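You operate a simulated robot arm through the tools that you are given. There is no shell and no other tool. Be economical: measure what you need, move in short steps, check, and stop when the job is done.

You are at the controls of a simulated robot arm. One attempt, no reset.

TASK
Move crate five's three dead tubes to the brown tray and refill the crate with crate six's two broad-leaved ones.
Fine: tubes stand upright, the new ones in cells; leave the rest. Set down upright: dead tube.

Only the result counts: the job must be done as asked and must still hold three seconds after the hand-in. Knocking over, shifting, dropping, spilling or breaking anything else fails it.

THE ROBOT
A 7-joint arm with a two-finger parallel gripper on a trunk, on a base that drives. Base frame: it is fixed to the floor where the robot stands at the start and does not move with it; the origin is under the middle of the robot, x ahead of it, y to its left, z up. Units: m, degrees, N and s.
With the tool pointing down near the work surface it reaches from about 0.22 to 0.7 m from the robot's upright axis, wherever it stands. Its first joint turns from -143.0 to 143.0 degrees. Places, roughly: inside of the brown tray [0.6, 0.9, 0.7]. Payload 3 kg.
The TCP is the grasp point between the finger pads, 0.03 m short of the fingertips. In the tool frame z runs along the fingers and y along their closing line. Largest opening 0.11 m; finger width 0.02, thickness 0.01; the body of the gripper, 0.048 by 0.112 m, starts 0.055 m behind the TCP.
Orientation is told as [roll, pitch, yaw] about the base's x, y, z axes, in that order, counted from this pose: with the fingers straight down and closing along the base's y, the tool's x points along the base's -x, its y along +y and its z along -z.

THE INTERFACE
- The arm moves only by the tool move_arm. Its arguments are lists of equal length, an entry for each row: "travel": the shift along the tool's x, y, z in units of 25 mm (1.0 is 25 mm), a list of three; "turn": the turn, a rotation vector about the tool's x, y, z in units of 6 degrees (1.0 is 6 degrees), a list of three; "fingers": the closure, from 0 (fully open) to 1 (shut). In form: {"travel": [[x, y, z], ...], "turn": [[wx, wy, wz], ...], "fingers": [fingers, ...]}. A call has 1 to 10 rows; each row shifts and turns the commanded pose from where the row before left it, along the tool's axes as they then stand. A call with a number of a shift or a turn outside -1 to 1 is refused whole. Each row takes 0.2 s and may step no farther than 0.05 m and 8.6 degrees from the row before; otherwise, or with a gripper value out of range, the whole call is refused. Where a pose cannot be reached the arm comes as near as it can. A force on the tool above 40 N (or 10 N above the force at the start of the call, whichever is more), or a blocked arm, ends the call early, and 0.2 s more pass. Each finger travels about 0.108 m/s and halts on what it meets, pressing with about 32 N; the grip force reading is that of the motor and also rises with nothing between the fingers. The clock runs only during rows and for 0.2 s after the last one: add rows that do not move to give the fingers time. It gives the time, the measured TCP pose, the force on the tool (base axes), the opening and the grip force at its end, in the units of the frame above (readings bear some noise), with the torque about the TCP (base axes, N m) and any sound that the robot's microphone picked up.
- Cameras (640 x 400 px; columns grow to the right, rows downward): "scene" is now at [0.1393, 0.0228, 1.6308]; the picture's right is [0.34, -0.94, 0.00], its down [-0.82, -0.29, -0.50] and it looks along [0.47, 0.17, -0.87] (base axes); focal length 251 px, centre (320, 200). "wrist" rides on the gripper at [0.073, 0.017, -0.103] in the tool frame; the picture's right is [-0.23, 0.97, 0.00], its down [-0.76, -0.18, -0.62] and it looks along [-0.61, -0.14, 0.78] (tool axes); focal length 222 px, centre (320, 200). There is no depth. A picture from a camera that has moved, and an enlarged one, comes with that camera's place and axes in the base frame and with its lens. The place of the scene camera against the robot may be out by one fixed shift of up to 0.012 m in any direction.
- get_image(camera): a new picture of that camera. The clock stands still meanwhile.
- slide_trunk(by): slides the trunk up (or, below 0, down) by that many m; the arm and the scene camera ride with it, the base frame stays. It gives what a move gives, with no picture.
- base_move(legs): drives the robot by 1 to 6 legs, each [ahead, left, turn to the left] in m, m and degrees, along the robot's own axes; the way and the turn of a leg run together, so that a leg with both is an arc; at most 1.5 m and 180 degrees a leg. The arm and the cameras ride along, it lands a little off, and it stops where it bumps. It gives what a move gives.
- head_to(pan, tilt): turns the head with the scene camera to pan (to the left, within 86 degrees either way) and tilt (down, from -29 to 69), counted from straight ahead of the robot. It gives what a move gives.
- enlarge(camera, box): a new picture of the part [left, top, right, bottom] of that camera's present view, enlarged. The clock stands still meanwhile.
- hand_in(): hands the job in; it is judged then, once.

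Work in short steps. Places have to be worked out from the pictures, the camera data and where the tool is seen: move nearer, look again, correct. Check each grasp and each placing, and mend what went wrong. You have 120 turns and 98 pictures in all, those below and enlarged ones among them. Open the gripper and draw the arm clear of the work before you hand the job in, unless the task says otherwise; then end with one line.

The tools are called after "Request:" by a JSON object that holds its "fn" and its "kwargs". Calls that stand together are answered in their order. move_arm: Moves the arm, as the interface text tells. Its arguments: {"type":"object","properties":{"travel":{"type":"array"},"turn":{"type":"array"},"fingers":{"type":"array"}},"required":["travel","turn","fingers"]} The other tools are called the same way: slide_trunk (by) slides the trunk up or down; base_move (legs) drives the base; head_to (pan, tilt) turns the head that bears the scene camera; get_image (camera) takes a picture; enlarge (camera, box) takes an enlarged picture of a part of a camera's view; hand_in () hands the job in.

At the start:

```text
time: 0.0
tcp_pos: [0.4566, 0.0855, 0.9538]
ee_rot: [0.0, 0.0, 0.0]
contact_force: [-0.7, 0.0, 0.1]
wrist_torque: [-0.01, -0.04, -0.02]
finger_gap: 0.1099
finger_force: 0.0
trunk travel left (down, up): [-0.775, 0.115]
robot x, y, heading: [-0.0009, 0.0014, -0.2]
head pan, tilt: [19.8, 60.3]
```

scene: 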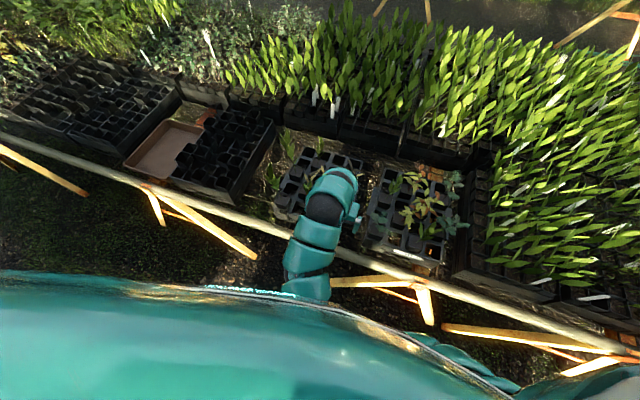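
wrist: 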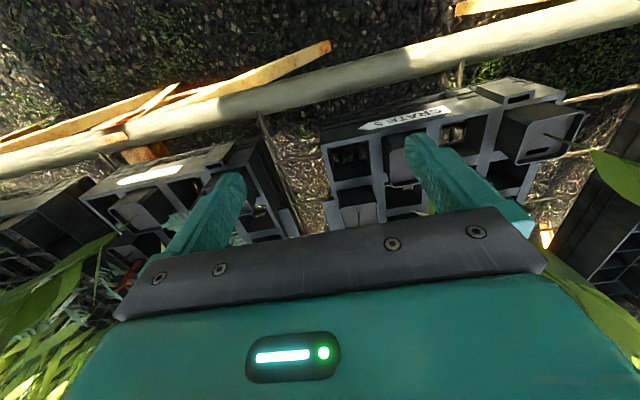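

The scene shows two crates near the arm and the brown tray to the left. I look closer at the crates before moving.

Request:
{"fn": "enlarge", "kwargs": {"camera": "scene", "box": [240, 110, 500, 290]}}

Request:
{"fn": "enlarge", "kwargs": {"camera": "wrist", "box": [0, 60, 640, 280]}}

Request:
{"fn": "enlarge", "kwargs": {"camera": "scene", "box": [80, 60, 300, 220]}}

```text
2.22 times, centred on (370, 200) of scene
camera zoom: at [0.1393, 0.0228, 1.6308], right [0.34, -0.94, 0.0], down [-0.82, -0.29, -0.5], along [0.47, 0.17, -0.87], focal length 558 px, centre (209, 200)
```

zoom: 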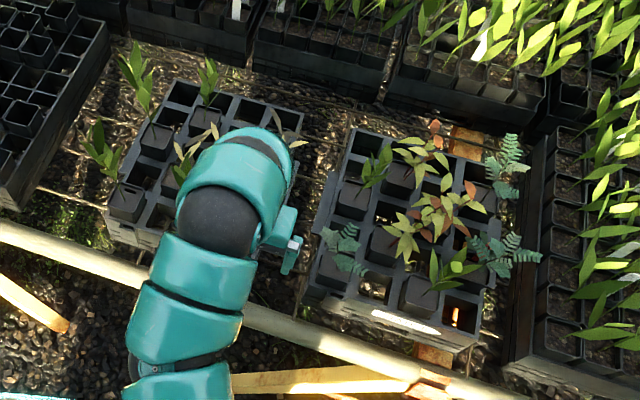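

```text
1.00 times, centred on (320, 170) of wrist (not enlarged: the box is as wide or as high as the picture)
camera zoom: at [0.3845, 0.1005, 1.0578], right [0.23, 0.97, 0.0], down [0.76, -0.18, 0.62], along [0.61, -0.14, -0.78], focal length 222 px, centre (320, 230)
```

zoom: 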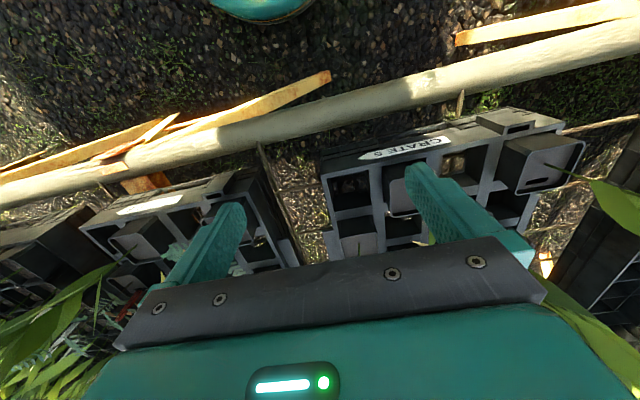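

```text
2.50 times, centred on (190, 140) of scene
camera zoom: at [0.1393, 0.0228, 1.6308], right [0.34, -0.94, 0.0], down [-0.82, -0.29, -0.5], along [0.47, 0.17, -0.87], focal length 628 px, centre (645, 350)
```

zoom: 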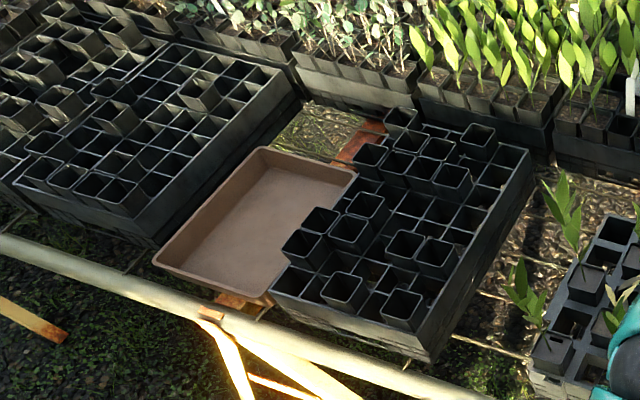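

The left (+y) crate is labelled "CRATE 5", and the arm hides part of it. I raise and retract the arm to clear the view.

Request:
{"fn": "move_arm", "kwargs": {"travel": [[0, 0, -1], [0, 0, -1], [0, -1, -1], [0, -1, -1], [1, -1, 0], [1, -1, 0], [1, -1, 0], [1, -1, 0], [1, -1, 0], [1, -1, 0]], "turn": [[0, 0, 0], [0, 0, 0], [0, 0, 0], [0, 0, 0], [0, 0, 0], [0, 0, 0], [0, 0, 0], [0, 0, 0], [0, 0, 0], [0, 0, 0]], "fingers": [0, 0, 0, 0, 0, 0, 0, 0, 0, 0]}}

Request:
{"fn": "move_arm", "kwargs": {"travel": [[0, -1, 0], [0, -1, 0], [0, -1, 0], [0, -1, 0], [0, -1, 0], [0, -1, 0]], "turn": [[0, 0, 0], [0, 0, 0], [0, 0, 0], [0, 0, 0], [0, 0, 0], [0, 0, 0]], "fingers": [0, 0, 0, 0, 0, 0]}}

Request:
{"fn": "get_image", "kwargs": {"camera": "scene"}}

```text
time: 2.2
tcp_pos: [0.4075, -0.0155, 0.9893]
ee_rot: [0.0, 0.0, 0.0]
contact_force: [-0.8, 0.0, -0.4]
wrist_torque: [0.0, -0.02, 0.01]
finger_gap: 0.1101
finger_force: 0.1
out of reach, approached as far as the arm can: row 1, 2, 3, 4, 6, 7, 8, 9, 10
trunk travel left (down, up): [-0.775, 0.115]
robot x, y, heading: [-0.0027, -0.0008, -0.1]
head pan, tilt: [19.8, 60.3]
```

```text
time: 3.6
tcp_pos: [0.4146, -0.0294, 0.9918]
ee_rot: [-0.2, 0.0, 0.0]
contact_force: [-0.2, -0.5, -0.4]
wrist_torque: [0.02, -0.02, 0.0]
finger_gap: 0.11
finger_force: 0.1
out of reach, approached as far as the arm can: row 1, 2, 3, 4, 5, 6
trunk travel left (down, up): [-0.775, 0.115]
robot x, y, heading: [-0.0038, 0.0005, -0.0]
head pan, tilt: [19.8, 60.3]
```

```text
92 pictures are left
camera scene: at [0.1399, 0.0223, 1.6307], right [0.34, -0.94, 0.0], down [-0.82, -0.29, -0.5], along [0.47, 0.17, -0.87], focal length 251 px, centre (320, 200)
```

scene: 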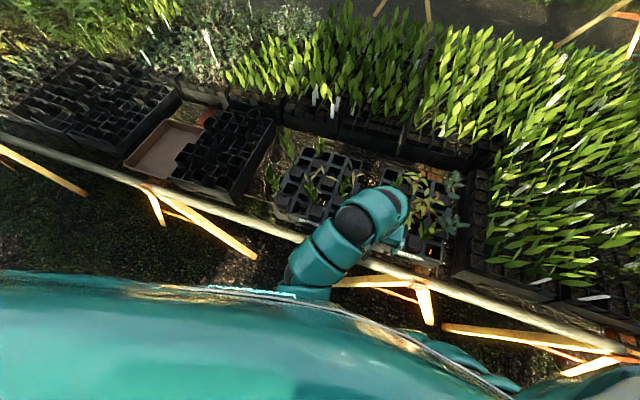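

Crate five is now fully visible. I enlarge it.

Request:
{"fn": "enlarge", "kwargs": {"camera": "scene", "box": [250, 120, 390, 240]}}

Request:
{"fn": "slide_trunk", "kwargs": {"by": 0.1}}

```text
3.33 times, centred on (320, 180) of scene
camera zoom: at [0.1399, 0.0223, 1.6307], right [0.34, -0.94, 0.0], down [-0.82, -0.29, -0.5], along [0.47, 0.17, -0.87], focal length 838 px, centre (320, 267)
```

zoom: 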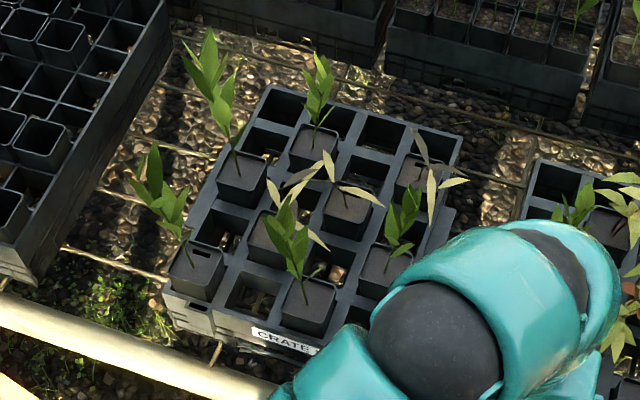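

```text
time: 4.9
tcp_pos: [0.4141, -0.0298, 1.0916]
ee_rot: [-0.2, 0.0, 0.0]
contact_force: [0.1, 0.2, 0.8]
wrist_torque: [-0.02, 0.05, -0.04]
finger_gap: 0.1099
finger_force: 0.0
trunk travel left (down, up): [-0.875, 0.015]
robot x, y, heading: [0.0006, 0.0004, 0.0]
head pan, tilt: [19.8, 60.3]
```

The three pale-leaved dead tubes are seen at crate five. Now I swing the arm left to see crate six.

Request:
{"fn": "move_arm", "kwargs": {"travel": [[0, 1, 0], [0, 1, 0], [0, 1, 0], [0, 1, 0], [0, 1, 0], [0, 1, 0], [0, 1, 0], [0, 1, 0], [0, 1, 0], [0, 1, 0]], "turn": [[0, 0, 0], [0, 0, 0], [0, 0, 0], [0, 0, 0], [0, 0, 0], [0, 0, 0], [0, 0, 0], [0, 0, 0], [0, 0, 0], [0, 0, 0]], "fingers": [0, 0, 0, 0, 0, 0, 0, 0, 0, 0]}}

Request:
{"fn": "enlarge", "kwargs": {"camera": "scene", "box": [340, 120, 500, 280]}}

Request:
{"fn": "get_image", "kwargs": {"camera": "wrist"}}

```text
time: 7.1
tcp_pos: [0.4137, 0.0021, 1.0899]
ee_rot: [-0.2, -0.6, 0.0]
contact_force: [0.0, 0.0, 0.5]
wrist_torque: [0.0, 0.02, 0.02]
finger_gap: 0.11
finger_force: 0.1
out of reach, approached as far as the arm can: row 2, 3, 4, 5, 6, 7, 8, 9, 10
trunk travel left (down, up): [-0.875, 0.015]
robot x, y, heading: [-0.0017, 0.0004, -0.0]
head pan, tilt: [19.8, 60.3]
```

```text
2.50 times, centred on (420, 200) of scene
camera zoom: at [0.1393, 0.0228, 1.7308], right [0.34, -0.94, 0.0], down [-0.82, -0.29, -0.5], along [0.47, 0.17, -0.87], focal length 628 px, centre (70, 200)
```

zoom: 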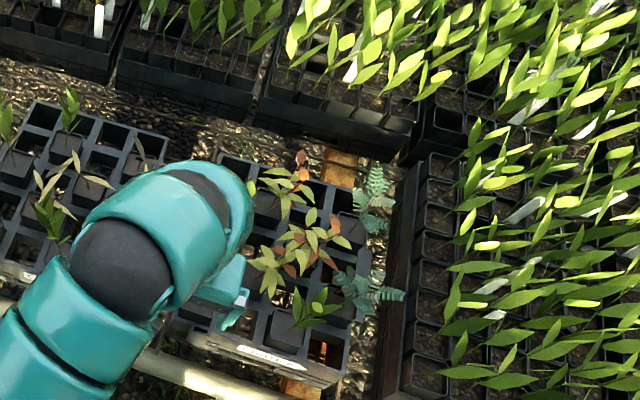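

```text
89 pictures are left
camera wrist: at [0.3392, 0.0181, 1.1931], right [0.23, 0.97, 0.0], down [0.75, -0.17, 0.63], along [0.62, -0.15, -0.77], focal length 222 px, centre (320, 200)
```

wrist: 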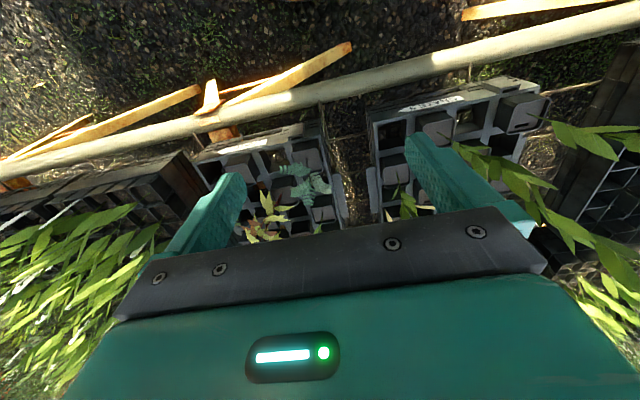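

The broad-leaved green tubes in crate six appear to be the rear-left and front-right ones. I drop a bit and move the arm left to get inside its reach.

Request:
{"fn": "move_arm", "kwargs": {"travel": [[0, 0, 1], [0, 0, 1], [0, 0, 1], [0, 1, 1], [0, 1, 0], [0, 1, 0], [0, 1, 0], [0, 1, 0], [0, 1, 0], [0, 1, 0]], "turn": [[0, 0, 0], [0, 0, 0], [0, 0, 0], [0, 0, 0], [0, 0, 0], [0, 0, 0], [0, 0, 0], [0, 0, 0], [0, 0, 0], [0, 0, 0]], "fingers": [0, 0, 0, 0, 0, 0, 0, 0, 0, 0]}}

```text
time: 9.3
tcp_pos: [0.4141, 0.178, 0.9891]
ee_rot: [-0.2, 0.0, 0.1]
contact_force: [-0.1, 0.1, -0.2]
wrist_torque: [0.01, -0.01, 0.01]
finger_gap: 0.1099
finger_force: 0.0
trunk travel left (down, up): [-0.875, 0.015]
robot x, y, heading: [0.0014, 0.0003, -0.1]
head pan, tilt: [19.8, 60.3]
```

The arm follows exactly now. I continue left to free the view of both crates.

Request:
{"fn": "move_arm", "kwargs": {"travel": [[0, 1, 0], [0, 1, 0], [0, 1, 0], [0, 1, 0], [0, 1, 0], [0, 1, 0], [0, 1, 0], [0, 1, 0], [0, 1, 0], [0, 1, 0]], "turn": [[0, 0, 0], [0, 0, 0], [0, 0, 0], [0, 0, 0], [0, 0, 0], [0, 0, 0], [0, 0, 0], [0, 0, 0], [0, 0, 0], [0, 0, 0]], "fingers": [0, 0, 0, 0, 0, 0, 0, 0, 0, 0]}}

Request:
{"fn": "enlarge", "kwargs": {"camera": "scene", "box": [340, 130, 500, 290]}}

Request:
{"fn": "get_image", "kwargs": {"camera": "scene"}}

```text
time: 11.5
tcp_pos: [0.415, 0.4133, 0.9894]
ee_rot: [-0.2, 0.0, -0.2]
contact_force: [-0.2, 0.0, 0.6]
wrist_torque: [0.02, 0.03, -0.02]
finger_gap: 0.11
finger_force: 0.1
out of reach, approached as far as the arm can: row 10
trunk travel left (down, up): [-0.875, 0.015]
robot x, y, heading: [0.0005, -0.0003, -0.3]
head pan, tilt: [19.8, 60.3]
```

```text
2.50 times, centred on (420, 210) of scene
camera zoom: at [0.1382, 0.0228, 1.7309], right [0.34, -0.94, 0.0], down [-0.82, -0.29, -0.5], along [0.47, 0.17, -0.87], focal length 628 px, centre (70, 175)
```

zoom: 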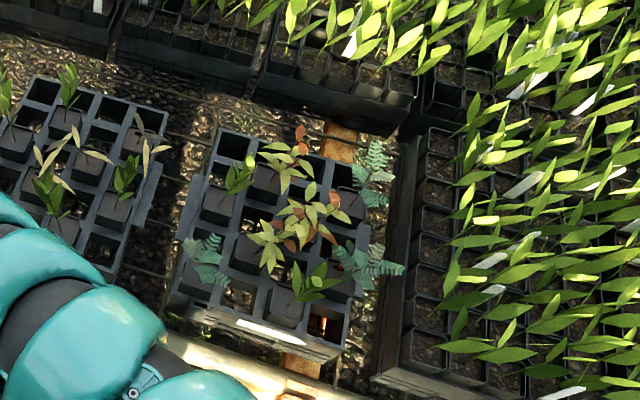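

```text
87 pictures are left
camera scene: at [0.1382, 0.0228, 1.7309], right [0.34, -0.94, 0.0], down [-0.82, -0.29, -0.5], along [0.47, 0.17, -0.87], focal length 251 px, centre (320, 200)
```

scene: 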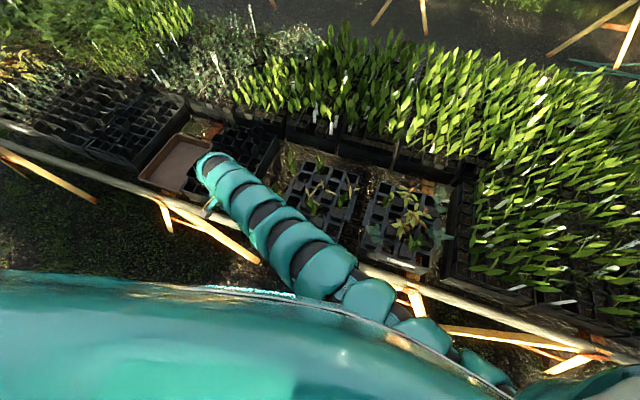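

Crate layouts are clear: broad-leaved tubes in crate six are the rear-left and front-centre. The crates extend to x≈0.77, so I drive a little ahead and left to bring them into reach.

Request:
{"fn": "base_move", "kwargs": {"legs": [[0.1, 0.15, 0]]}}

Request:
{"fn": "get_image", "kwargs": {"camera": "scene"}}

```text
time: 13.0
tcp_pos: [0.5148, 0.5641, 0.9886]
ee_rot: [-0.2, 0.0, -0.1]
contact_force: [0.8, 0.6, 0.6]
wrist_torque: [-0.02, 0.06, -0.01]
finger_gap: 0.11
finger_force: 0.0
trunk travel left (down, up): [-0.875, 0.015]
robot x, y, heading: [0.1004, 0.1499, -0.3]
head pan, tilt: [19.8, 60.3]
```

```text
86 pictures are left
camera scene: at [0.2401, 0.1728, 1.7307], right [0.34, -0.94, 0.0], down [-0.82, -0.29, -0.49], along [0.47, 0.17, -0.87], focal length 251 px, centre (320, 200)
```

scene: 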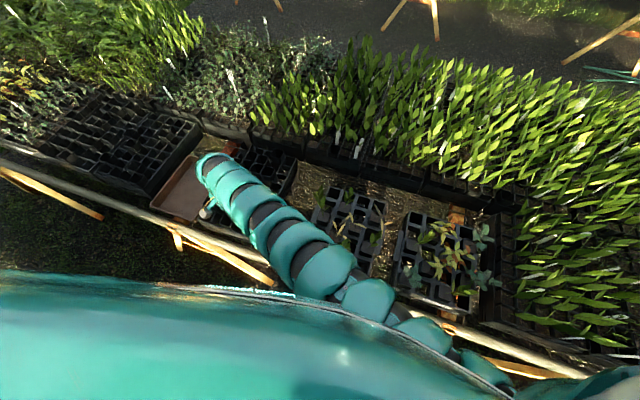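

The base moved cleanly. Now I bring the wrist over crate five for a close look.

Request:
{"fn": "move_arm", "kwargs": {"travel": [[0, -1, 0], [0, -1, 0], [0, -1, 0], [0, -1, 0], [0, -1, 0], [0, -1, 0], [0, -1, 0], [0, -1, 0], [0, -1, 0], [0, -1, 0]], "turn": [[0, 0, 0], [0, 0, 0], [0, 0, 0], [0, 0, 0], [0, 0, 0], [0, 0, 0], [0, 0, 0], [0, 0, 0], [0, 0, 0], [0, 0, 0]], "fingers": [0, 0, 0, 0, 0, 0, 0, 0, 0, 0]}}

Request:
{"fn": "move_arm", "kwargs": {"travel": [[0, -1, 0], [0, -1, 0], [0, -1, 0], [-1, -1, 0], [-1, 0, 0], [-1, 0, 0], [-0.6, 0, 0]], "turn": [[0, 0, 0], [0, 0, 0], [0, 0, 0], [0, 0, 0], [0, 0, 0], [0, 0, 0], [0, 0, 0]], "fingers": [0, 0, 0, 0, 0, 0, 0]}}

Request:
{"fn": "get_image", "kwargs": {"camera": "wrist"}}

Request:
{"fn": "get_image", "kwargs": {"camera": "scene"}}

```text
time: 15.2
tcp_pos: [0.5522, 0.3568, 0.9722]
ee_rot: [-0.3, 0.0, 0.0]
contact_force: [-0.3, 0.0, -0.2]
wrist_torque: [-0.02, 0.02, 0.01]
finger_gap: 0.1099
finger_force: 0.1
out of reach, approached as far as the arm can: row 7, 8, 9, 10
trunk travel left (down, up): [-0.875, 0.015]
robot x, y, heading: [0.0994, 0.1489, -0.1]
head pan, tilt: [19.8, 60.3]
```

```text
time: 16.8
tcp_pos: [0.6811, 0.2961, 0.9722]
ee_rot: [-0.3, -0.1, -0.1]
contact_force: [-0.4, -1.0, -0.5]
wrist_torque: [-0.02, 0.01, 0.0]
finger_gap: 0.1102
finger_force: 0.1
out of reach, approached as far as the arm can: row 1, 2, 3
trunk travel left (down, up): [-0.875, 0.015]
robot x, y, heading: [0.0982, 0.1472, -0.1]
head pan, tilt: [19.8, 60.3]
```

```text
85 pictures are left
camera wrist: at [0.6088, 0.3124, 1.0762], right [0.23, 0.97, 0.0], down [0.76, -0.18, 0.62], along [0.61, -0.15, -0.78], focal length 222 px, centre (320, 200)
```

wrist: 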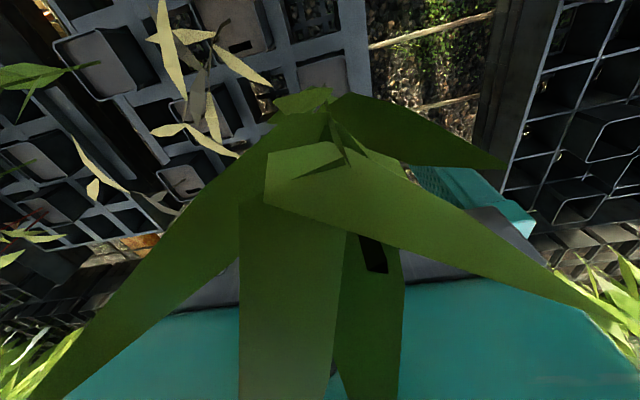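

```text
84 pictures are left
camera scene: at [0.2395, 0.1719, 1.7307], right [0.34, -0.94, 0.0], down [-0.82, -0.29, -0.5], along [0.47, 0.17, -0.87], focal length 251 px, centre (320, 200)
```

scene: 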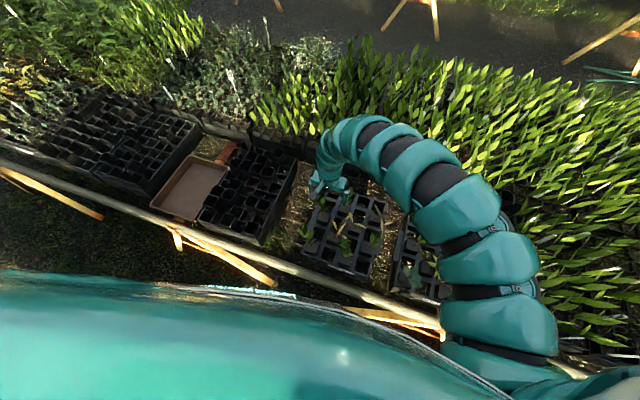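

The view is blocked by a tall leaf of a crate five plant close to the camera; the plants reach z≈1.0. I back off in x and move to y≈0.2.

Request:
{"fn": "move_arm", "kwargs": {"travel": [[1, 0, 0], [1, 0, 0], [1, 0, 0], [0.5, -1, 0], [0, -1, 0], [0, -1, 0], [0, -1, 0]], "turn": [[0, 0, 0], [0, 0, 0], [0, 0, 0], [0, 0, 0], [0, 0, 0], [0, 0, 0], [0, 0, 0]], "fingers": [0, 0, 0, 0, 0, 0, 0]}}

Request:
{"fn": "get_image", "kwargs": {"camera": "wrist"}}

Request:
{"fn": "enlarge", "kwargs": {"camera": "scene", "box": [280, 150, 500, 310]}}

```text
time: 18.4
tcp_pos: [0.65, 0.242, 0.9705]
ee_rot: [-0.3, 0.1, -0.1]
contact_force: [0.2, -0.4, 0.0]
wrist_torque: [0.01, 0.02, 0.01]
finger_gap: 0.1098
finger_force: 0.1
out of reach, approached as far as the arm can: row 3, 4, 5, 6, 7
trunk travel left (down, up): [-0.875, 0.015]
robot x, y, heading: [0.104, 0.1455, -0.3]
head pan, tilt: [19.8, 60.3]
```

```text
83 pictures are left
camera wrist: at [0.5777, 0.2583, 1.0745], right [0.23, 0.97, 0.0], down [0.76, -0.18, 0.62], along [0.61, -0.15, -0.78], focal length 222 px, centre (320, 200)
```

wrist: 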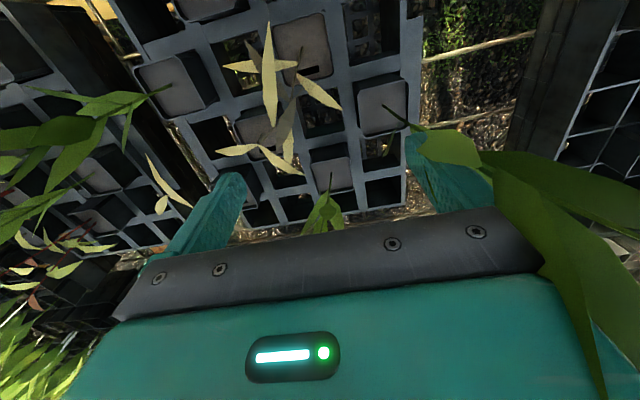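

```text
2.50 times, centred on (390, 230) of scene
camera zoom: at [0.2395, 0.1706, 1.7307], right [0.34, -0.94, 0.0], down [-0.82, -0.29, -0.5], along [0.47, 0.17, -0.87], focal length 628 px, centre (145, 125)
```

zoom: 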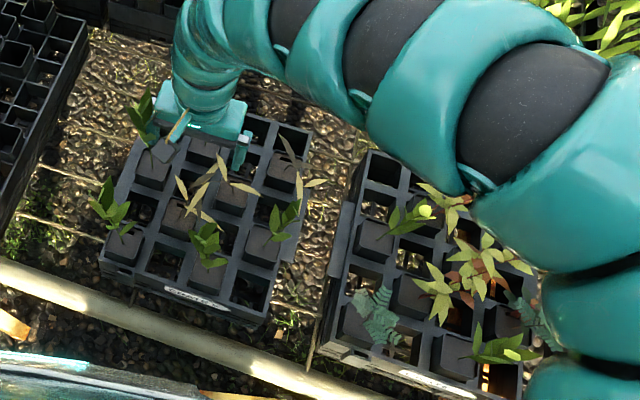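

The crate is a 4×4 checkerboard at pitch ≈0.066 m, with pot tops near z≈0.84; dead pots at about (0.60,0.23), (0.66,0.17) and (0.725,0.11). This elbow posture won't come nearer, so I back the base by 5 cm to bring the TCP over the first dead pot.

Request:
{"fn": "base_move", "kwargs": {"legs": [[-0.05, -0.01, 0]]}}

Request:
{"fn": "get_image", "kwargs": {"camera": "wrist"}}

Request:
{"fn": "get_image", "kwargs": {"camera": "scene"}}

```text
time: 19.4
tcp_pos: [0.5992, 0.2329, 0.9724]
ee_rot: [-0.2, -0.2, -0.1]
contact_force: [-1.5, -0.3, 0.2]
wrist_torque: [0.0, 0.01, -0.03]
finger_gap: 0.1097
finger_force: 0.1
trunk travel left (down, up): [-0.875, 0.015]
robot x, y, heading: [0.0503, 0.1404, -0.2]
head pan, tilt: [19.8, 60.3]
```

```text
81 pictures are left
camera wrist: at [0.5259, 0.2484, 1.0755], right [0.23, 0.97, 0.0], down [0.76, -0.18, 0.62], along [0.61, -0.15, -0.78], focal length 222 px, centre (320, 200)
```

wrist: 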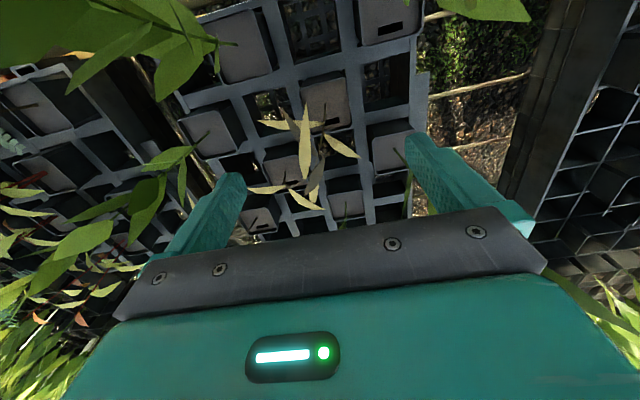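

```text
80 pictures are left
camera scene: at [0.1866, 0.1607, 1.731], right [0.34, -0.94, 0.0], down [-0.82, -0.29, -0.5], along [0.47, 0.17, -0.87], focal length 251 px, centre (320, 200)
```

scene: 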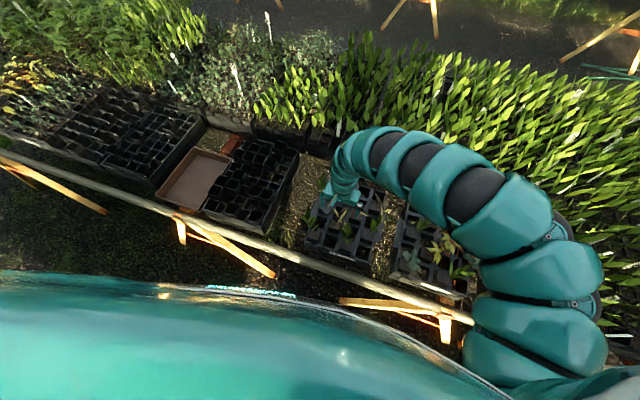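

The pot predicted for the first dead tube sits right between the fingers. I enlarge to refine the position.

Request:
{"fn": "enlarge", "kwargs": {"camera": "wrist", "box": [180, 0, 460, 240]}}

Request:
{"fn": "enlarge", "kwargs": {"camera": "scene", "box": [290, 170, 410, 270]}}

```text
1.67 times, centred on (320, 120) of wrist
camera zoom: at [0.5259, 0.2484, 1.0755], right [0.23, 0.97, 0.0], down [0.76, -0.18, 0.62], along [0.61, -0.15, -0.78], focal length 370 px, centre (320, 333)
```

zoom: 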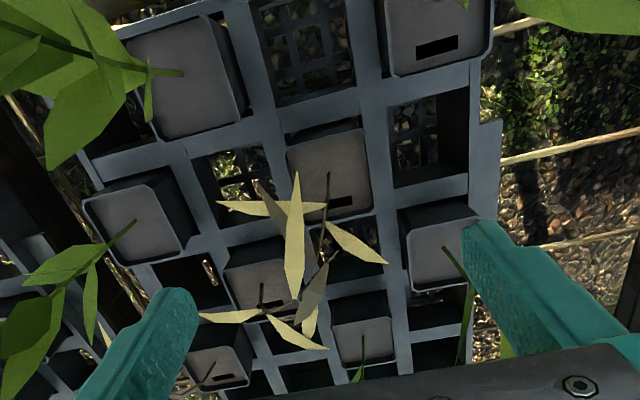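

```text
4.00 times, centred on (350, 220) of scene
camera zoom: at [0.1866, 0.1607, 1.731], right [0.34, -0.94, 0.0], down [-0.82, -0.29, -0.5], along [0.47, 0.17, -0.87], focal length 1005 px, centre (200, 120)
```

zoom: 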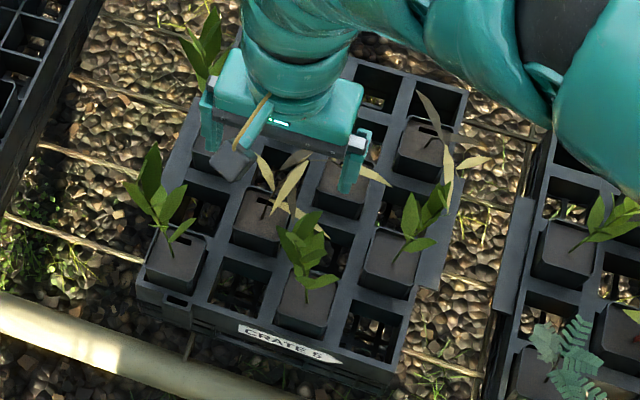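

First dead pot estimated at (0.597, 0.237), rim z≈0.835. I descend gently to z≈0.90 while watching forces.

Request:
{"fn": "move_arm", "kwargs": {"travel": [[0.08, 0.16, 0.7], [0, 0, 0.7], [0, 0, 0.7], [0, 0, 0.7]], "turn": [[0, 0, 0], [0, 0, 0], [0, 0, 0], [0, 0, 0]], "fingers": [0, 0, 0, 0]}}

Request:
{"fn": "get_image", "kwargs": {"camera": "wrist"}}

Request:
{"fn": "enlarge", "kwargs": {"camera": "scene", "box": [290, 170, 410, 270]}}

```text
time: 20.4
tcp_pos: [0.5971, 0.2382, 0.9009]
ee_rot: [-0.4, -0.1, -0.1]
contact_force: [0.5, -0.1, 0.3]
wrist_torque: [0.0, -0.03, 0.03]
finger_gap: 0.1101
finger_force: 0.1
trunk travel left (down, up): [-0.875, 0.015]
robot x, y, heading: [0.0459, 0.1414, 0.1]
head pan, tilt: [19.8, 60.3]
```

```text
77 pictures are left
camera wrist: at [0.5251, 0.2536, 1.0052], right [0.23, 0.97, -0.01], down [0.76, -0.18, 0.62], along [0.61, -0.15, -0.78], focal length 222 px, centre (320, 200)
```

wrist: 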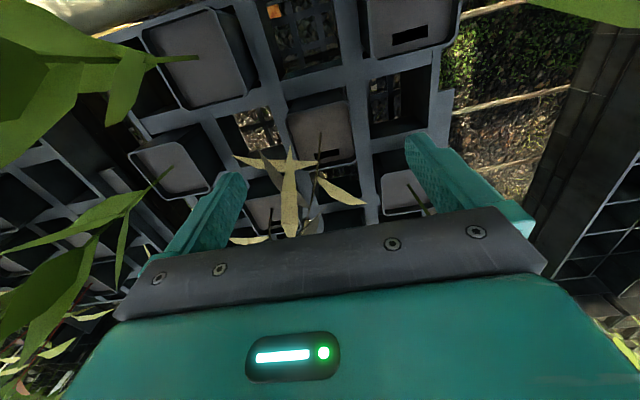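

```text
4.00 times, centred on (350, 220) of scene
camera zoom: at [0.1894, 0.1615, 1.7308], right [0.34, -0.94, 0.0], down [-0.82, -0.29, -0.5], along [0.47, 0.17, -0.87], focal length 1005 px, centre (200, 120)
```

zoom: 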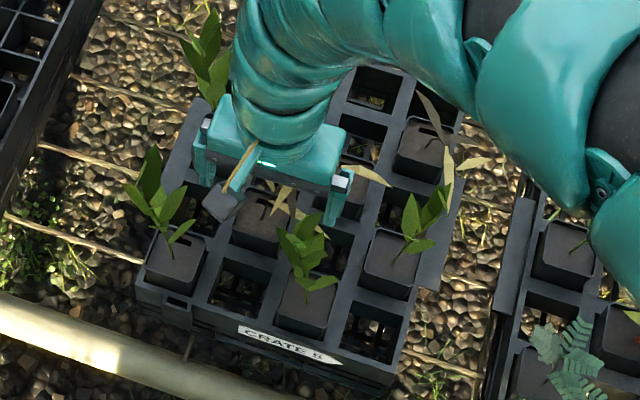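

No contact and the pot lies centred between the fingers. I descend farther in small steps to z≈0.85.

Request:
{"fn": "move_arm", "kwargs": {"travel": [[0, 0, 0.5], [0, 0, 0.5], [0, 0, 0.5], [0, 0, 0.4]], "turn": [[0, 0, 0], [0, 0, 0], [0, 0, 0], [0, 0, 0]], "fingers": [0, 0, 0, 0]}}

Request:
{"fn": "get_image", "kwargs": {"camera": "wrist"}}

Request:
{"fn": "enlarge", "kwargs": {"camera": "scene", "box": [290, 170, 410, 270]}}

```text
time: 21.4
tcp_pos: [0.5987, 0.2366, 0.8524]
ee_rot: [-0.2, 0.0, -0.1]
contact_force: [0.5, 0.4, 0.9]
wrist_torque: [-0.03, -0.01, 0.02]
finger_gap: 0.11
finger_force: 0.3
trunk travel left (down, up): [-0.875, 0.015]
robot x, y, heading: [0.0513, 0.144, 0.1]
head pan, tilt: [19.8, 60.3]
```

```text
75 pictures are left
camera wrist: at [0.5267, 0.2527, 0.9569], right [0.23, 0.97, 0.0], down [0.76, -0.18, 0.62], along [0.61, -0.15, -0.78], focal length 222 px, centre (320, 200)
```

wrist: 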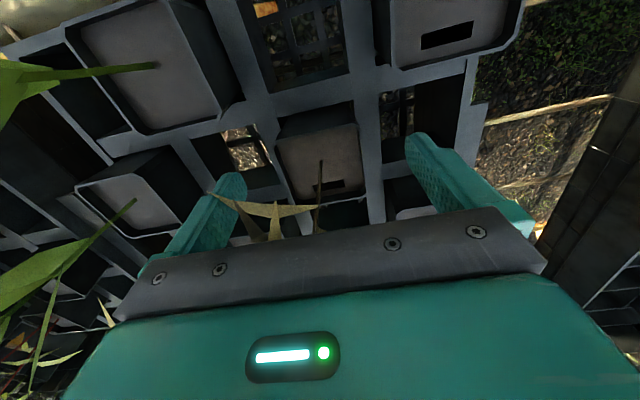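

```text
4.00 times, centred on (350, 220) of scene
camera zoom: at [0.1897, 0.1613, 1.7308], right [0.34, -0.94, 0.0], down [-0.82, -0.29, -0.5], along [0.47, 0.17, -0.87], focal length 1005 px, centre (200, 120)
```

zoom: 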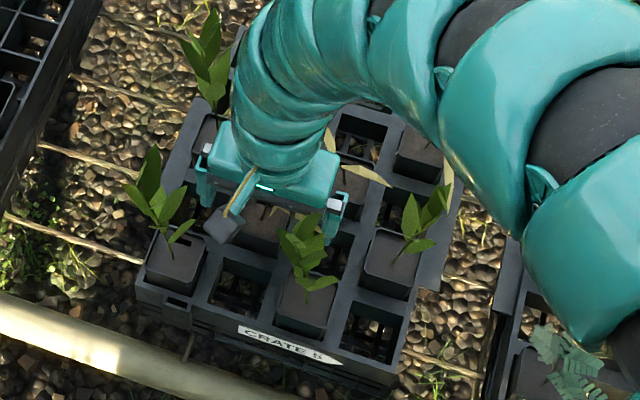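

Foliage offers no resistance. I shift 5 mm toward -x to centre and lower 14 mm more.

Request:
{"fn": "move_arm", "kwargs": {"travel": [[0.2, 0, 0.2], [0, 0, 0.2], [0, 0, 0.2]], "turn": [[0, 0, 0], [0, 0, 0], [0, 0, 0]], "fingers": [0, 0, 0]}}

Request:
{"fn": "get_image", "kwargs": {"camera": "wrist"}}

```text
time: 22.2
tcp_pos: [0.5932, 0.2355, 0.8375]
ee_rot: [-0.3, 0.1, 0.1]
contact_force: [0.5, 0.6, -0.2]
wrist_torque: [0.01, -0.01, 0.01]
finger_gap: 0.1098
finger_force: 0.1
trunk travel left (down, up): [-0.875, 0.015]
robot x, y, heading: [0.0496, 0.137, -0.1]
head pan, tilt: [19.8, 60.3]
```

```text
73 pictures are left
camera wrist: at [0.52, 0.2526, 0.9415], right [0.23, 0.97, -0.01], down [0.76, -0.17, 0.62], along [0.61, -0.15, -0.78], focal length 222 px, centre (320, 200)
```

wrist: 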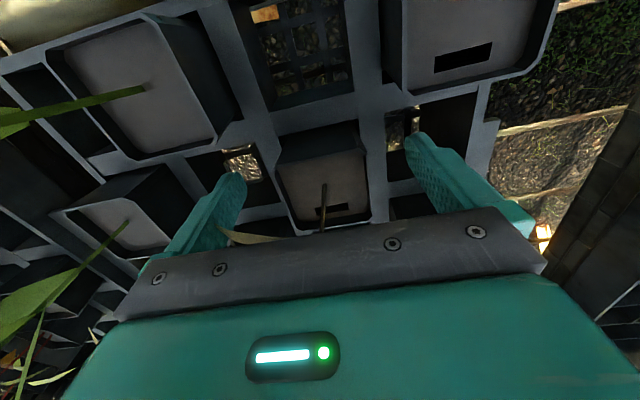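

The pot is centred between the fingers at TCP height. I lower 5 mm more and close.

Request:
{"fn": "move_arm", "kwargs": {"travel": [[0, 0, 0.2], [0, 0, 0], [0, 0, 0], [0, 0, 0], [0, 0, 0]], "turn": [[0, 0, 0], [0, 0, 0], [0, 0, 0], [0, 0, 0], [0, 0, 0]], "fingers": [0, 0.4, 0.8, 1, 1]}}

Request:
{"fn": "get_image", "kwargs": {"camera": "wrist"}}

```text
time: 23.4
tcp_pos: [0.5932, 0.2357, 0.8331]
ee_rot: [-0.2, 0.0, 0.0]
contact_force: [-2.8, 3.3, -1.5]
wrist_torque: [-0.09, 0.1, 0.23]
finger_gap: 0.0805
finger_force: 32.2
trunk travel left (down, up): [-0.875, 0.015]
robot x, y, heading: [0.0486, 0.1396, -0.2]
head pan, tilt: [19.8, 60.3]
```

```text
72 pictures are left
camera wrist: at [0.52, 0.2523, 0.937], right [0.23, 0.97, -0.01], down [0.76, -0.17, 0.62], along [0.61, -0.15, -0.78], focal length 222 px, centre (320, 200)
```

wrist: 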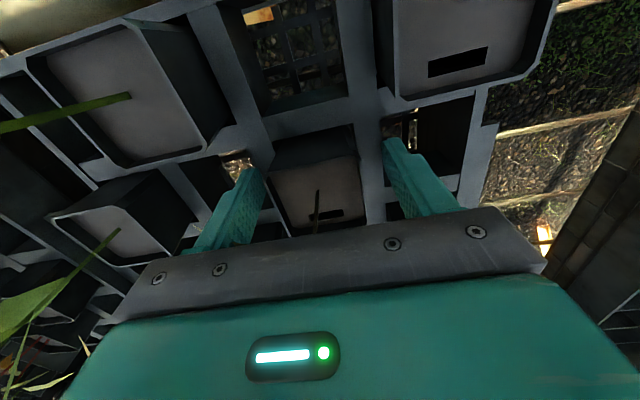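

The fingers halted at 80 mm on the cell walls – they're below the crate's top. I reopen, rise about 12 mm and close again.

Request:
{"fn": "move_arm", "kwargs": {"travel": [[0, 0, 0], [0, 0, 0], [0, 0, -0.5], [0, 0, 0], [0, 0, 0], [0, 0, 0]], "turn": [[0, 0, 0], [0, 0, 0], [0, 0, 0], [0, 0, 0], [0, 0, 0], [0, 0, 0]], "fingers": [0, 0, 0, 0.5, 1, 1]}}

Request:
{"fn": "get_image", "kwargs": {"camera": "wrist"}}

```text
time: 24.8
tcp_pos: [0.5932, 0.2352, 0.8465]
ee_rot: [-0.3, 0.1, 0.0]
contact_force: [0.4, 0.2, 1.2]
wrist_torque: [0.1, 0.01, 0.03]
finger_gap: 0.0492
finger_force: 31.6
trunk travel left (down, up): [-0.875, 0.015]
robot x, y, heading: [0.049, 0.14, -0.4]
head pan, tilt: [19.8, 60.3]
```

```text
71 pictures are left
camera wrist: at [0.5204, 0.2522, 0.9501], right [0.23, 0.97, 0.0], down [0.76, -0.18, 0.62], along [0.61, -0.15, -0.78], focal length 222 px, centre (320, 200)
```

wrist: 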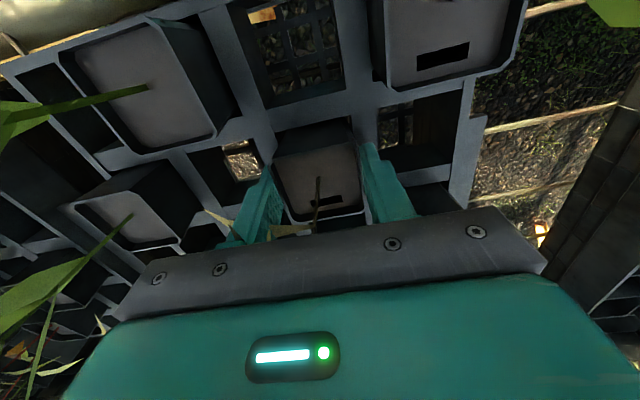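

Good grip at 49 mm. I lift straight up by about 12 cm.

Request:
{"fn": "move_arm", "kwargs": {"travel": [[0, 0, -0.4], [0, 0, -0.8], [0, 0, -0.8], [0, 0, -0.8], [0, 0, -0.8], [0, 0, -0.8], [0, 0, -0.4]], "turn": [[0, 0, 0], [0, 0, 0], [0, 0, 0], [0, 0, 0], [0, 0, 0], [0, 0, 0], [0, 0, 0]], "fingers": [1, 1, 1, 1, 1, 1, 1]}}

Request:
{"fn": "get_image", "kwargs": {"camera": "wrist"}}

Request:
{"fn": "enlarge", "kwargs": {"camera": "scene", "box": [270, 160, 410, 280]}}

```text
time: 26.4
tcp_pos: [0.5932, 0.2382, 0.9657]
ee_rot: [-0.2, 0.0, -0.2]
contact_force: [0.5, 0.5, -1.9]
wrist_torque: [0.0, -0.01, 0.01]
finger_gap: 0.0495
finger_force: 32.0
trunk travel left (down, up): [-0.875, 0.015]
robot x, y, heading: [0.049, 0.1357, -0.1]
head pan, tilt: [19.8, 60.3]
```

```text
70 pictures are left
camera wrist: at [0.5213, 0.2539, 1.0692], right [0.23, 0.97, -0.01], down [0.76, -0.17, 0.62], along [0.61, -0.15, -0.78], focal length 222 px, centre (320, 200)
```

wrist: 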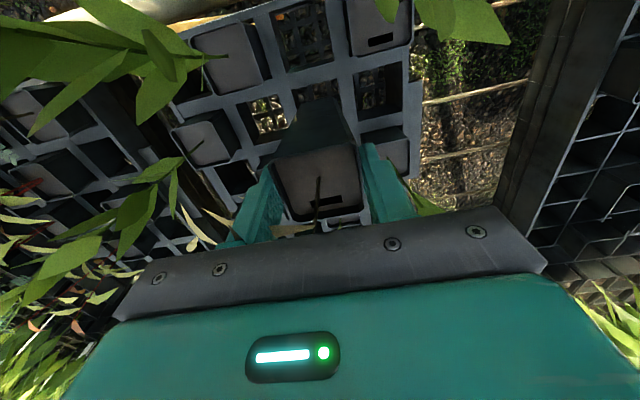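

```text
3.33 times, centred on (340, 220) of scene
camera zoom: at [0.1898, 0.1616, 1.7307], right [0.34, -0.94, 0.0], down [-0.82, -0.29, -0.5], along [0.47, 0.17, -0.87], focal length 838 px, centre (253, 133)
```

zoom: 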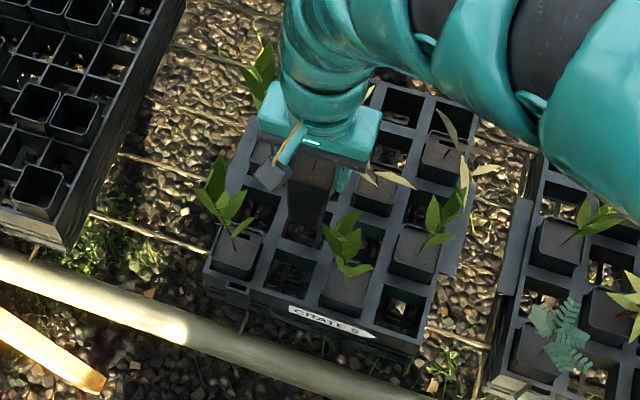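

The tapered pot (about 10 cm tall) is out, its bottom ≈0.856. I carry it by driving: back over the front row's empty cell, left along the aisle, holding off before the tray.

Request:
{"fn": "base_move", "kwargs": {"legs": [[-0.27, 0, 0], [0, 0.72, 0]]}}

Request:
{"fn": "get_image", "kwargs": {"camera": "scene"}}

Request:
{"fn": "get_image", "kwargs": {"camera": "wrist"}}

```text
time: 31.8
tcp_pos: [0.3221, 0.9558, 0.966]
ee_rot: [-0.2, 0.1, -0.3]
contact_force: [0.7, 0.0, -2.1]
wrist_torque: [-0.03, 0.0, -0.04]
finger_gap: 0.0494
finger_force: 32.2
trunk travel left (down, up): [-0.875, 0.015]
robot x, y, heading: [-0.2233, 0.859, -0.1]
head pan, tilt: [19.8, 60.3]
```

```text
68 pictures are left
camera scene: at [-0.0826, 0.8808, 1.7307], right [0.33, -0.94, 0.0], down [-0.82, -0.29, -0.5], along [0.47, 0.17, -0.87], focal length 251 px, centre (320, 200)
```

scene: 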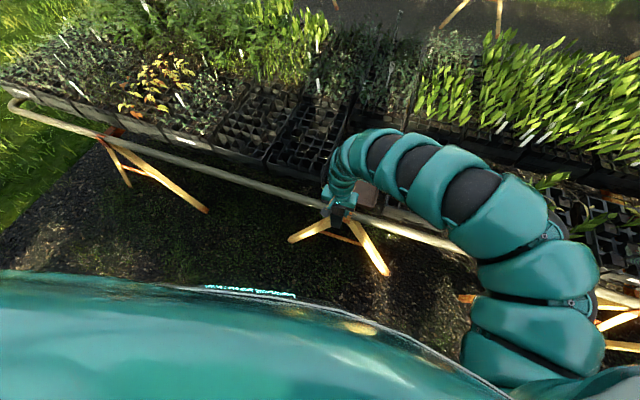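

```text
67 pictures are left
camera wrist: at [0.2491, 0.9721, 1.069], right [0.23, 0.97, -0.01], down [0.76, -0.18, 0.62], along [0.6, -0.15, -0.78], focal length 222 px, centre (320, 200)
```

wrist: 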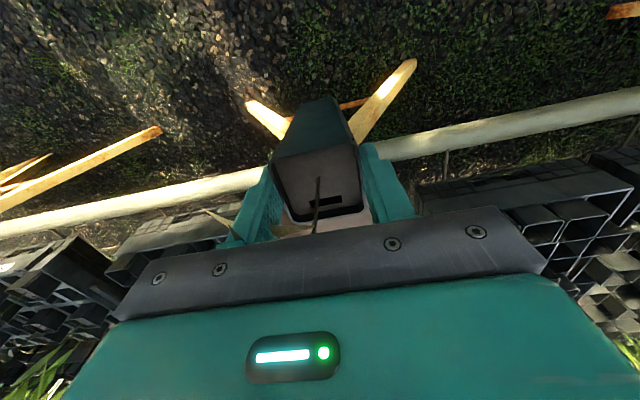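

The tray is right behind the pot. I drive forward 0.32 m to bring the pot over it.

Request:
{"fn": "base_move", "kwargs": {"legs": [[0.32, 0, 0]]}}

Request:
{"fn": "get_image", "kwargs": {"camera": "wrist"}}

Request:
{"fn": "enlarge", "kwargs": {"camera": "scene", "box": [230, 140, 430, 290]}}

```text
time: 34.0
tcp_pos: [0.6436, 0.9541, 0.9654]
ee_rot: [-0.4, 0.2, -0.3]
contact_force: [-0.3, 0.8, -1.7]
wrist_torque: [-0.05, -0.02, 0.0]
finger_gap: 0.0493
finger_force: 32.3
trunk travel left (down, up): [-0.875, 0.015]
robot x, y, heading: [0.1004, 0.8525, 0.0]
head pan, tilt: [19.8, 60.3]
```

```text
66 pictures are left
camera wrist: at [0.5727, 0.9696, 1.0688], right [0.23, 0.97, -0.01], down [0.76, -0.18, 0.62], along [0.6, -0.15, -0.78], focal length 222 px, centre (320, 200)
```

wrist: 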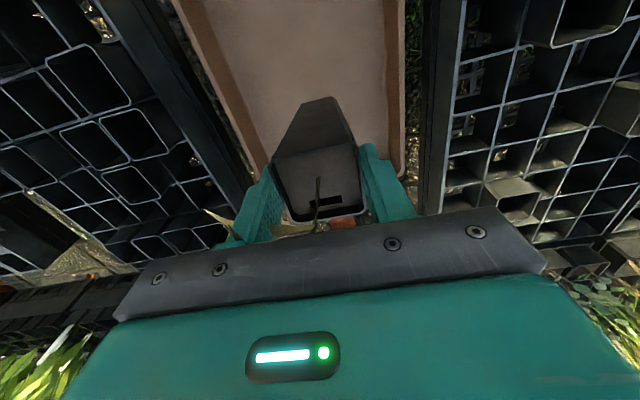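

```text
2.67 times, centred on (330, 215) of scene
camera zoom: at [0.2412, 0.8785, 1.7307], right [0.33, -0.94, 0.0], down [-0.82, -0.29, -0.49], along [0.47, 0.17, -0.87], focal length 670 px, centre (293, 160)
```

zoom: 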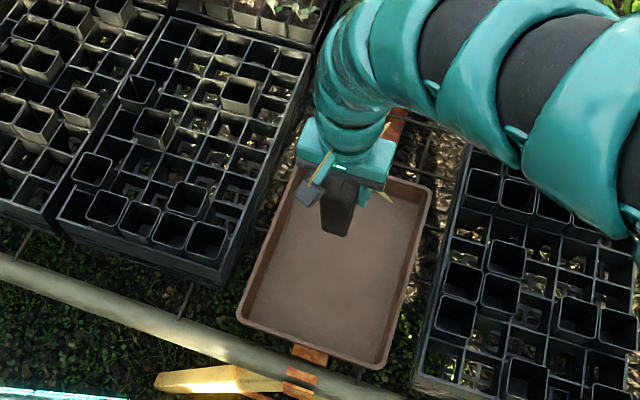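

The pot is over the middle of the tray (interior ≈x 0.53–0.75, y 0.86–1.04). I move 5 cm farther back, then descend partway.

Request:
{"fn": "move_arm", "kwargs": {"travel": [[-1, 0, 0], [-1, 0, 0], [0, 0, 1], [0, 0, 1], [0, 0, 1], [0, 0, 1]], "turn": [[0, 0, 0], [0, 0, 0], [0, 0, 0], [0, 0, 0], [0, 0, 0], [0, 0, 0]], "fingers": [1, 1, 1, 1, 1, 1]}}

Request:
{"fn": "get_image", "kwargs": {"camera": "wrist"}}

Request:
{"fn": "enlarge", "kwargs": {"camera": "scene", "box": [230, 140, 430, 290]}}

```text
time: 35.4
tcp_pos: [0.6945, 0.9541, 0.8646]
ee_rot: [-0.3, 0.1, -0.3]
contact_force: [0.6, -0.8, -2.2]
wrist_torque: [-0.02, 0.0, -0.05]
finger_gap: 0.0492
finger_force: 32.0
trunk travel left (down, up): [-0.875, 0.015]
robot x, y, heading: [0.0988, 0.8547, 0.0]
head pan, tilt: [19.8, 60.3]
```

```text
64 pictures are left
camera wrist: at [0.6225, 0.9702, 0.9688], right [0.23, 0.97, -0.01], down [0.76, -0.18, 0.62], along [0.6, -0.15, -0.78], focal length 222 px, centre (320, 200)
```

wrist: 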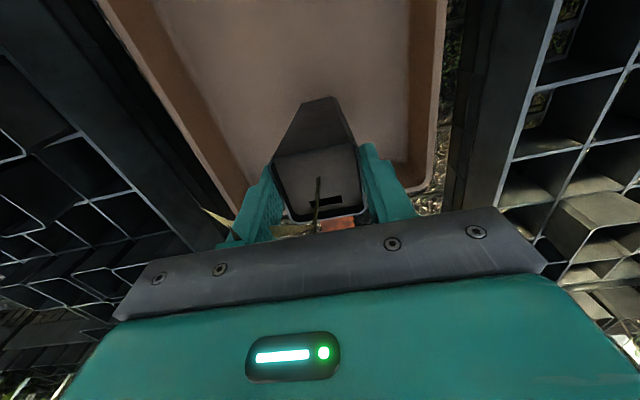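

```text
2.67 times, centred on (330, 215) of scene
camera zoom: at [0.2406, 0.8785, 1.7307], right [0.33, -0.94, 0.0], down [-0.82, -0.29, -0.49], along [0.47, 0.17, -0.87], focal length 670 px, centre (293, 160)
```

zoom: 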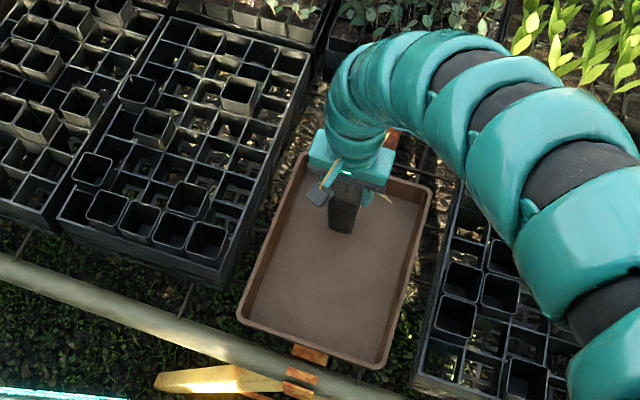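

There's room all around. I lower gently and watch for touch-down.

Request:
{"fn": "move_arm", "kwargs": {"travel": [[0, 0, 0.6], [0, 0, 0.6], [0, 0, 0.2], [0, 0, 0.1]], "turn": [[0, 0, 0], [0, 0, 0], [0, 0, 0], [0, 0, 0]], "fingers": [1, 1, 1, 1]}}

Request:
{"fn": "enlarge", "kwargs": {"camera": "scene", "box": [280, 160, 400, 260]}}

```text
time: 36.4
tcp_pos: [0.6938, 0.953, 0.8292]
ee_rot: [-0.2, -0.1, -0.3]
contact_force: [2.4, 2.3, 25.3]
wrist_torque: [-0.01, -0.03, 0.0]
finger_gap: 0.0495
finger_force: 32.3
trunk travel left (down, up): [-0.875, 0.015]
robot x, y, heading: [0.0986, 0.8578, -0.2]
head pan, tilt: [19.8, 60.3]
```

```text
4.00 times, centred on (340, 210) of scene
camera zoom: at [0.2375, 0.8785, 1.7311], right [0.33, -0.94, 0.0], down [-0.82, -0.29, -0.5], along [0.47, 0.17, -0.87], focal length 1005 px, centre (240, 160)
```

zoom: 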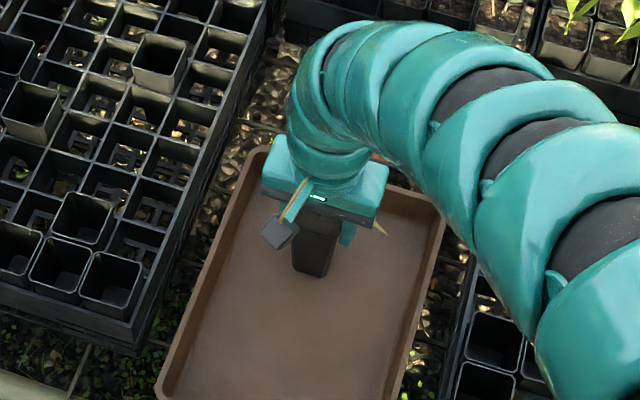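

Touch-down felt (25 N) at z≈0.829. I ease up 2 mm, open, and rise straight up.

Request:
{"fn": "move_arm", "kwargs": {"travel": [[0, 0, -0.08], [0, 0, 0], [0, 0, 0], [0, 0, 0], [0, 0, 0]], "turn": [[0, 0, 0], [0, 0, 0], [0, 0, 0], [0, 0, 0], [0, 0, 0]], "fingers": [1, 0.6, 0.4, 0.2, 0]}}

Request:
{"fn": "move_arm", "kwargs": {"travel": [[0, 0, -0.5], [0, 0, -1], [0, 0, -1], [0, 0, -1], [0, 0, -1], [0, 0, -0.9]], "turn": [[0, 0, 0], [0, 0, 0], [0, 0, 0], [0, 0, 0], [0, 0, 0], [0, 0, 0]], "fingers": [0, 0, 0, 0, 0, 0]}}

Request:
{"fn": "enlarge", "kwargs": {"camera": "scene", "box": [230, 140, 430, 290]}}

Request:
{"fn": "get_image", "kwargs": {"camera": "wrist"}}

```text
time: 37.6
tcp_pos: [0.6944, 0.9519, 0.8292]
ee_rot: [-0.3, 0.1, -0.3]
contact_force: [0.1, -0.7, -0.8]
wrist_torque: [0.03, 0.01, 0.01]
finger_gap: 0.1099
finger_force: 0.0
trunk travel left (down, up): [-0.875, 0.015]
robot x, y, heading: [0.0993, 0.8526, -0.3]
head pan, tilt: [19.8, 60.3]
```

```text
time: 39.0
tcp_pos: [0.6935, 0.954, 0.9643]
ee_rot: [-0.3, 0.1, -0.3]
contact_force: [-0.8, 0.8, 0.3]
wrist_torque: [0.01, 0.0, 0.01]
finger_gap: 0.1101
finger_force: 0.1
trunk travel left (down, up): [-0.875, 0.015]
robot x, y, heading: [0.0989, 0.8601, -0.3]
head pan, tilt: [19.8, 60.3]
```

```text
2.67 times, centred on (330, 215) of scene
camera zoom: at [0.2397, 0.878, 1.7308], right [0.33, -0.94, 0.0], down [-0.82, -0.29, -0.5], along [0.47, 0.17, -0.87], focal length 670 px, centre (293, 160)
```

zoom: 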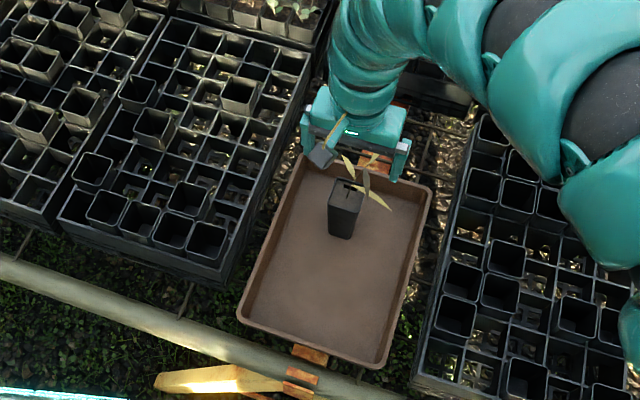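

```text
60 pictures are left
camera wrist: at [0.6215, 0.97, 1.069], right [0.23, 0.97, -0.01], down [0.76, -0.18, 0.62], along [0.6, -0.15, -0.78], focal length 222 px, centre (320, 200)
```

wrist: 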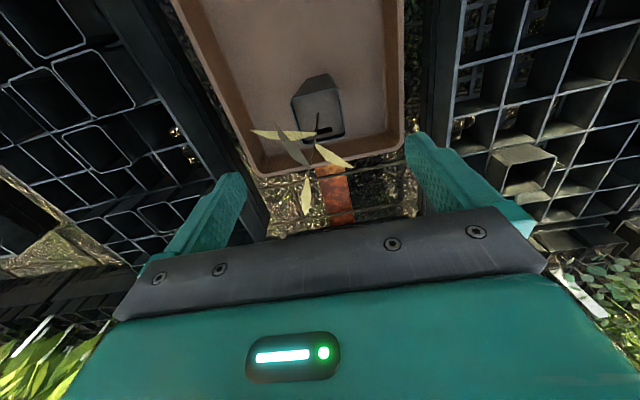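

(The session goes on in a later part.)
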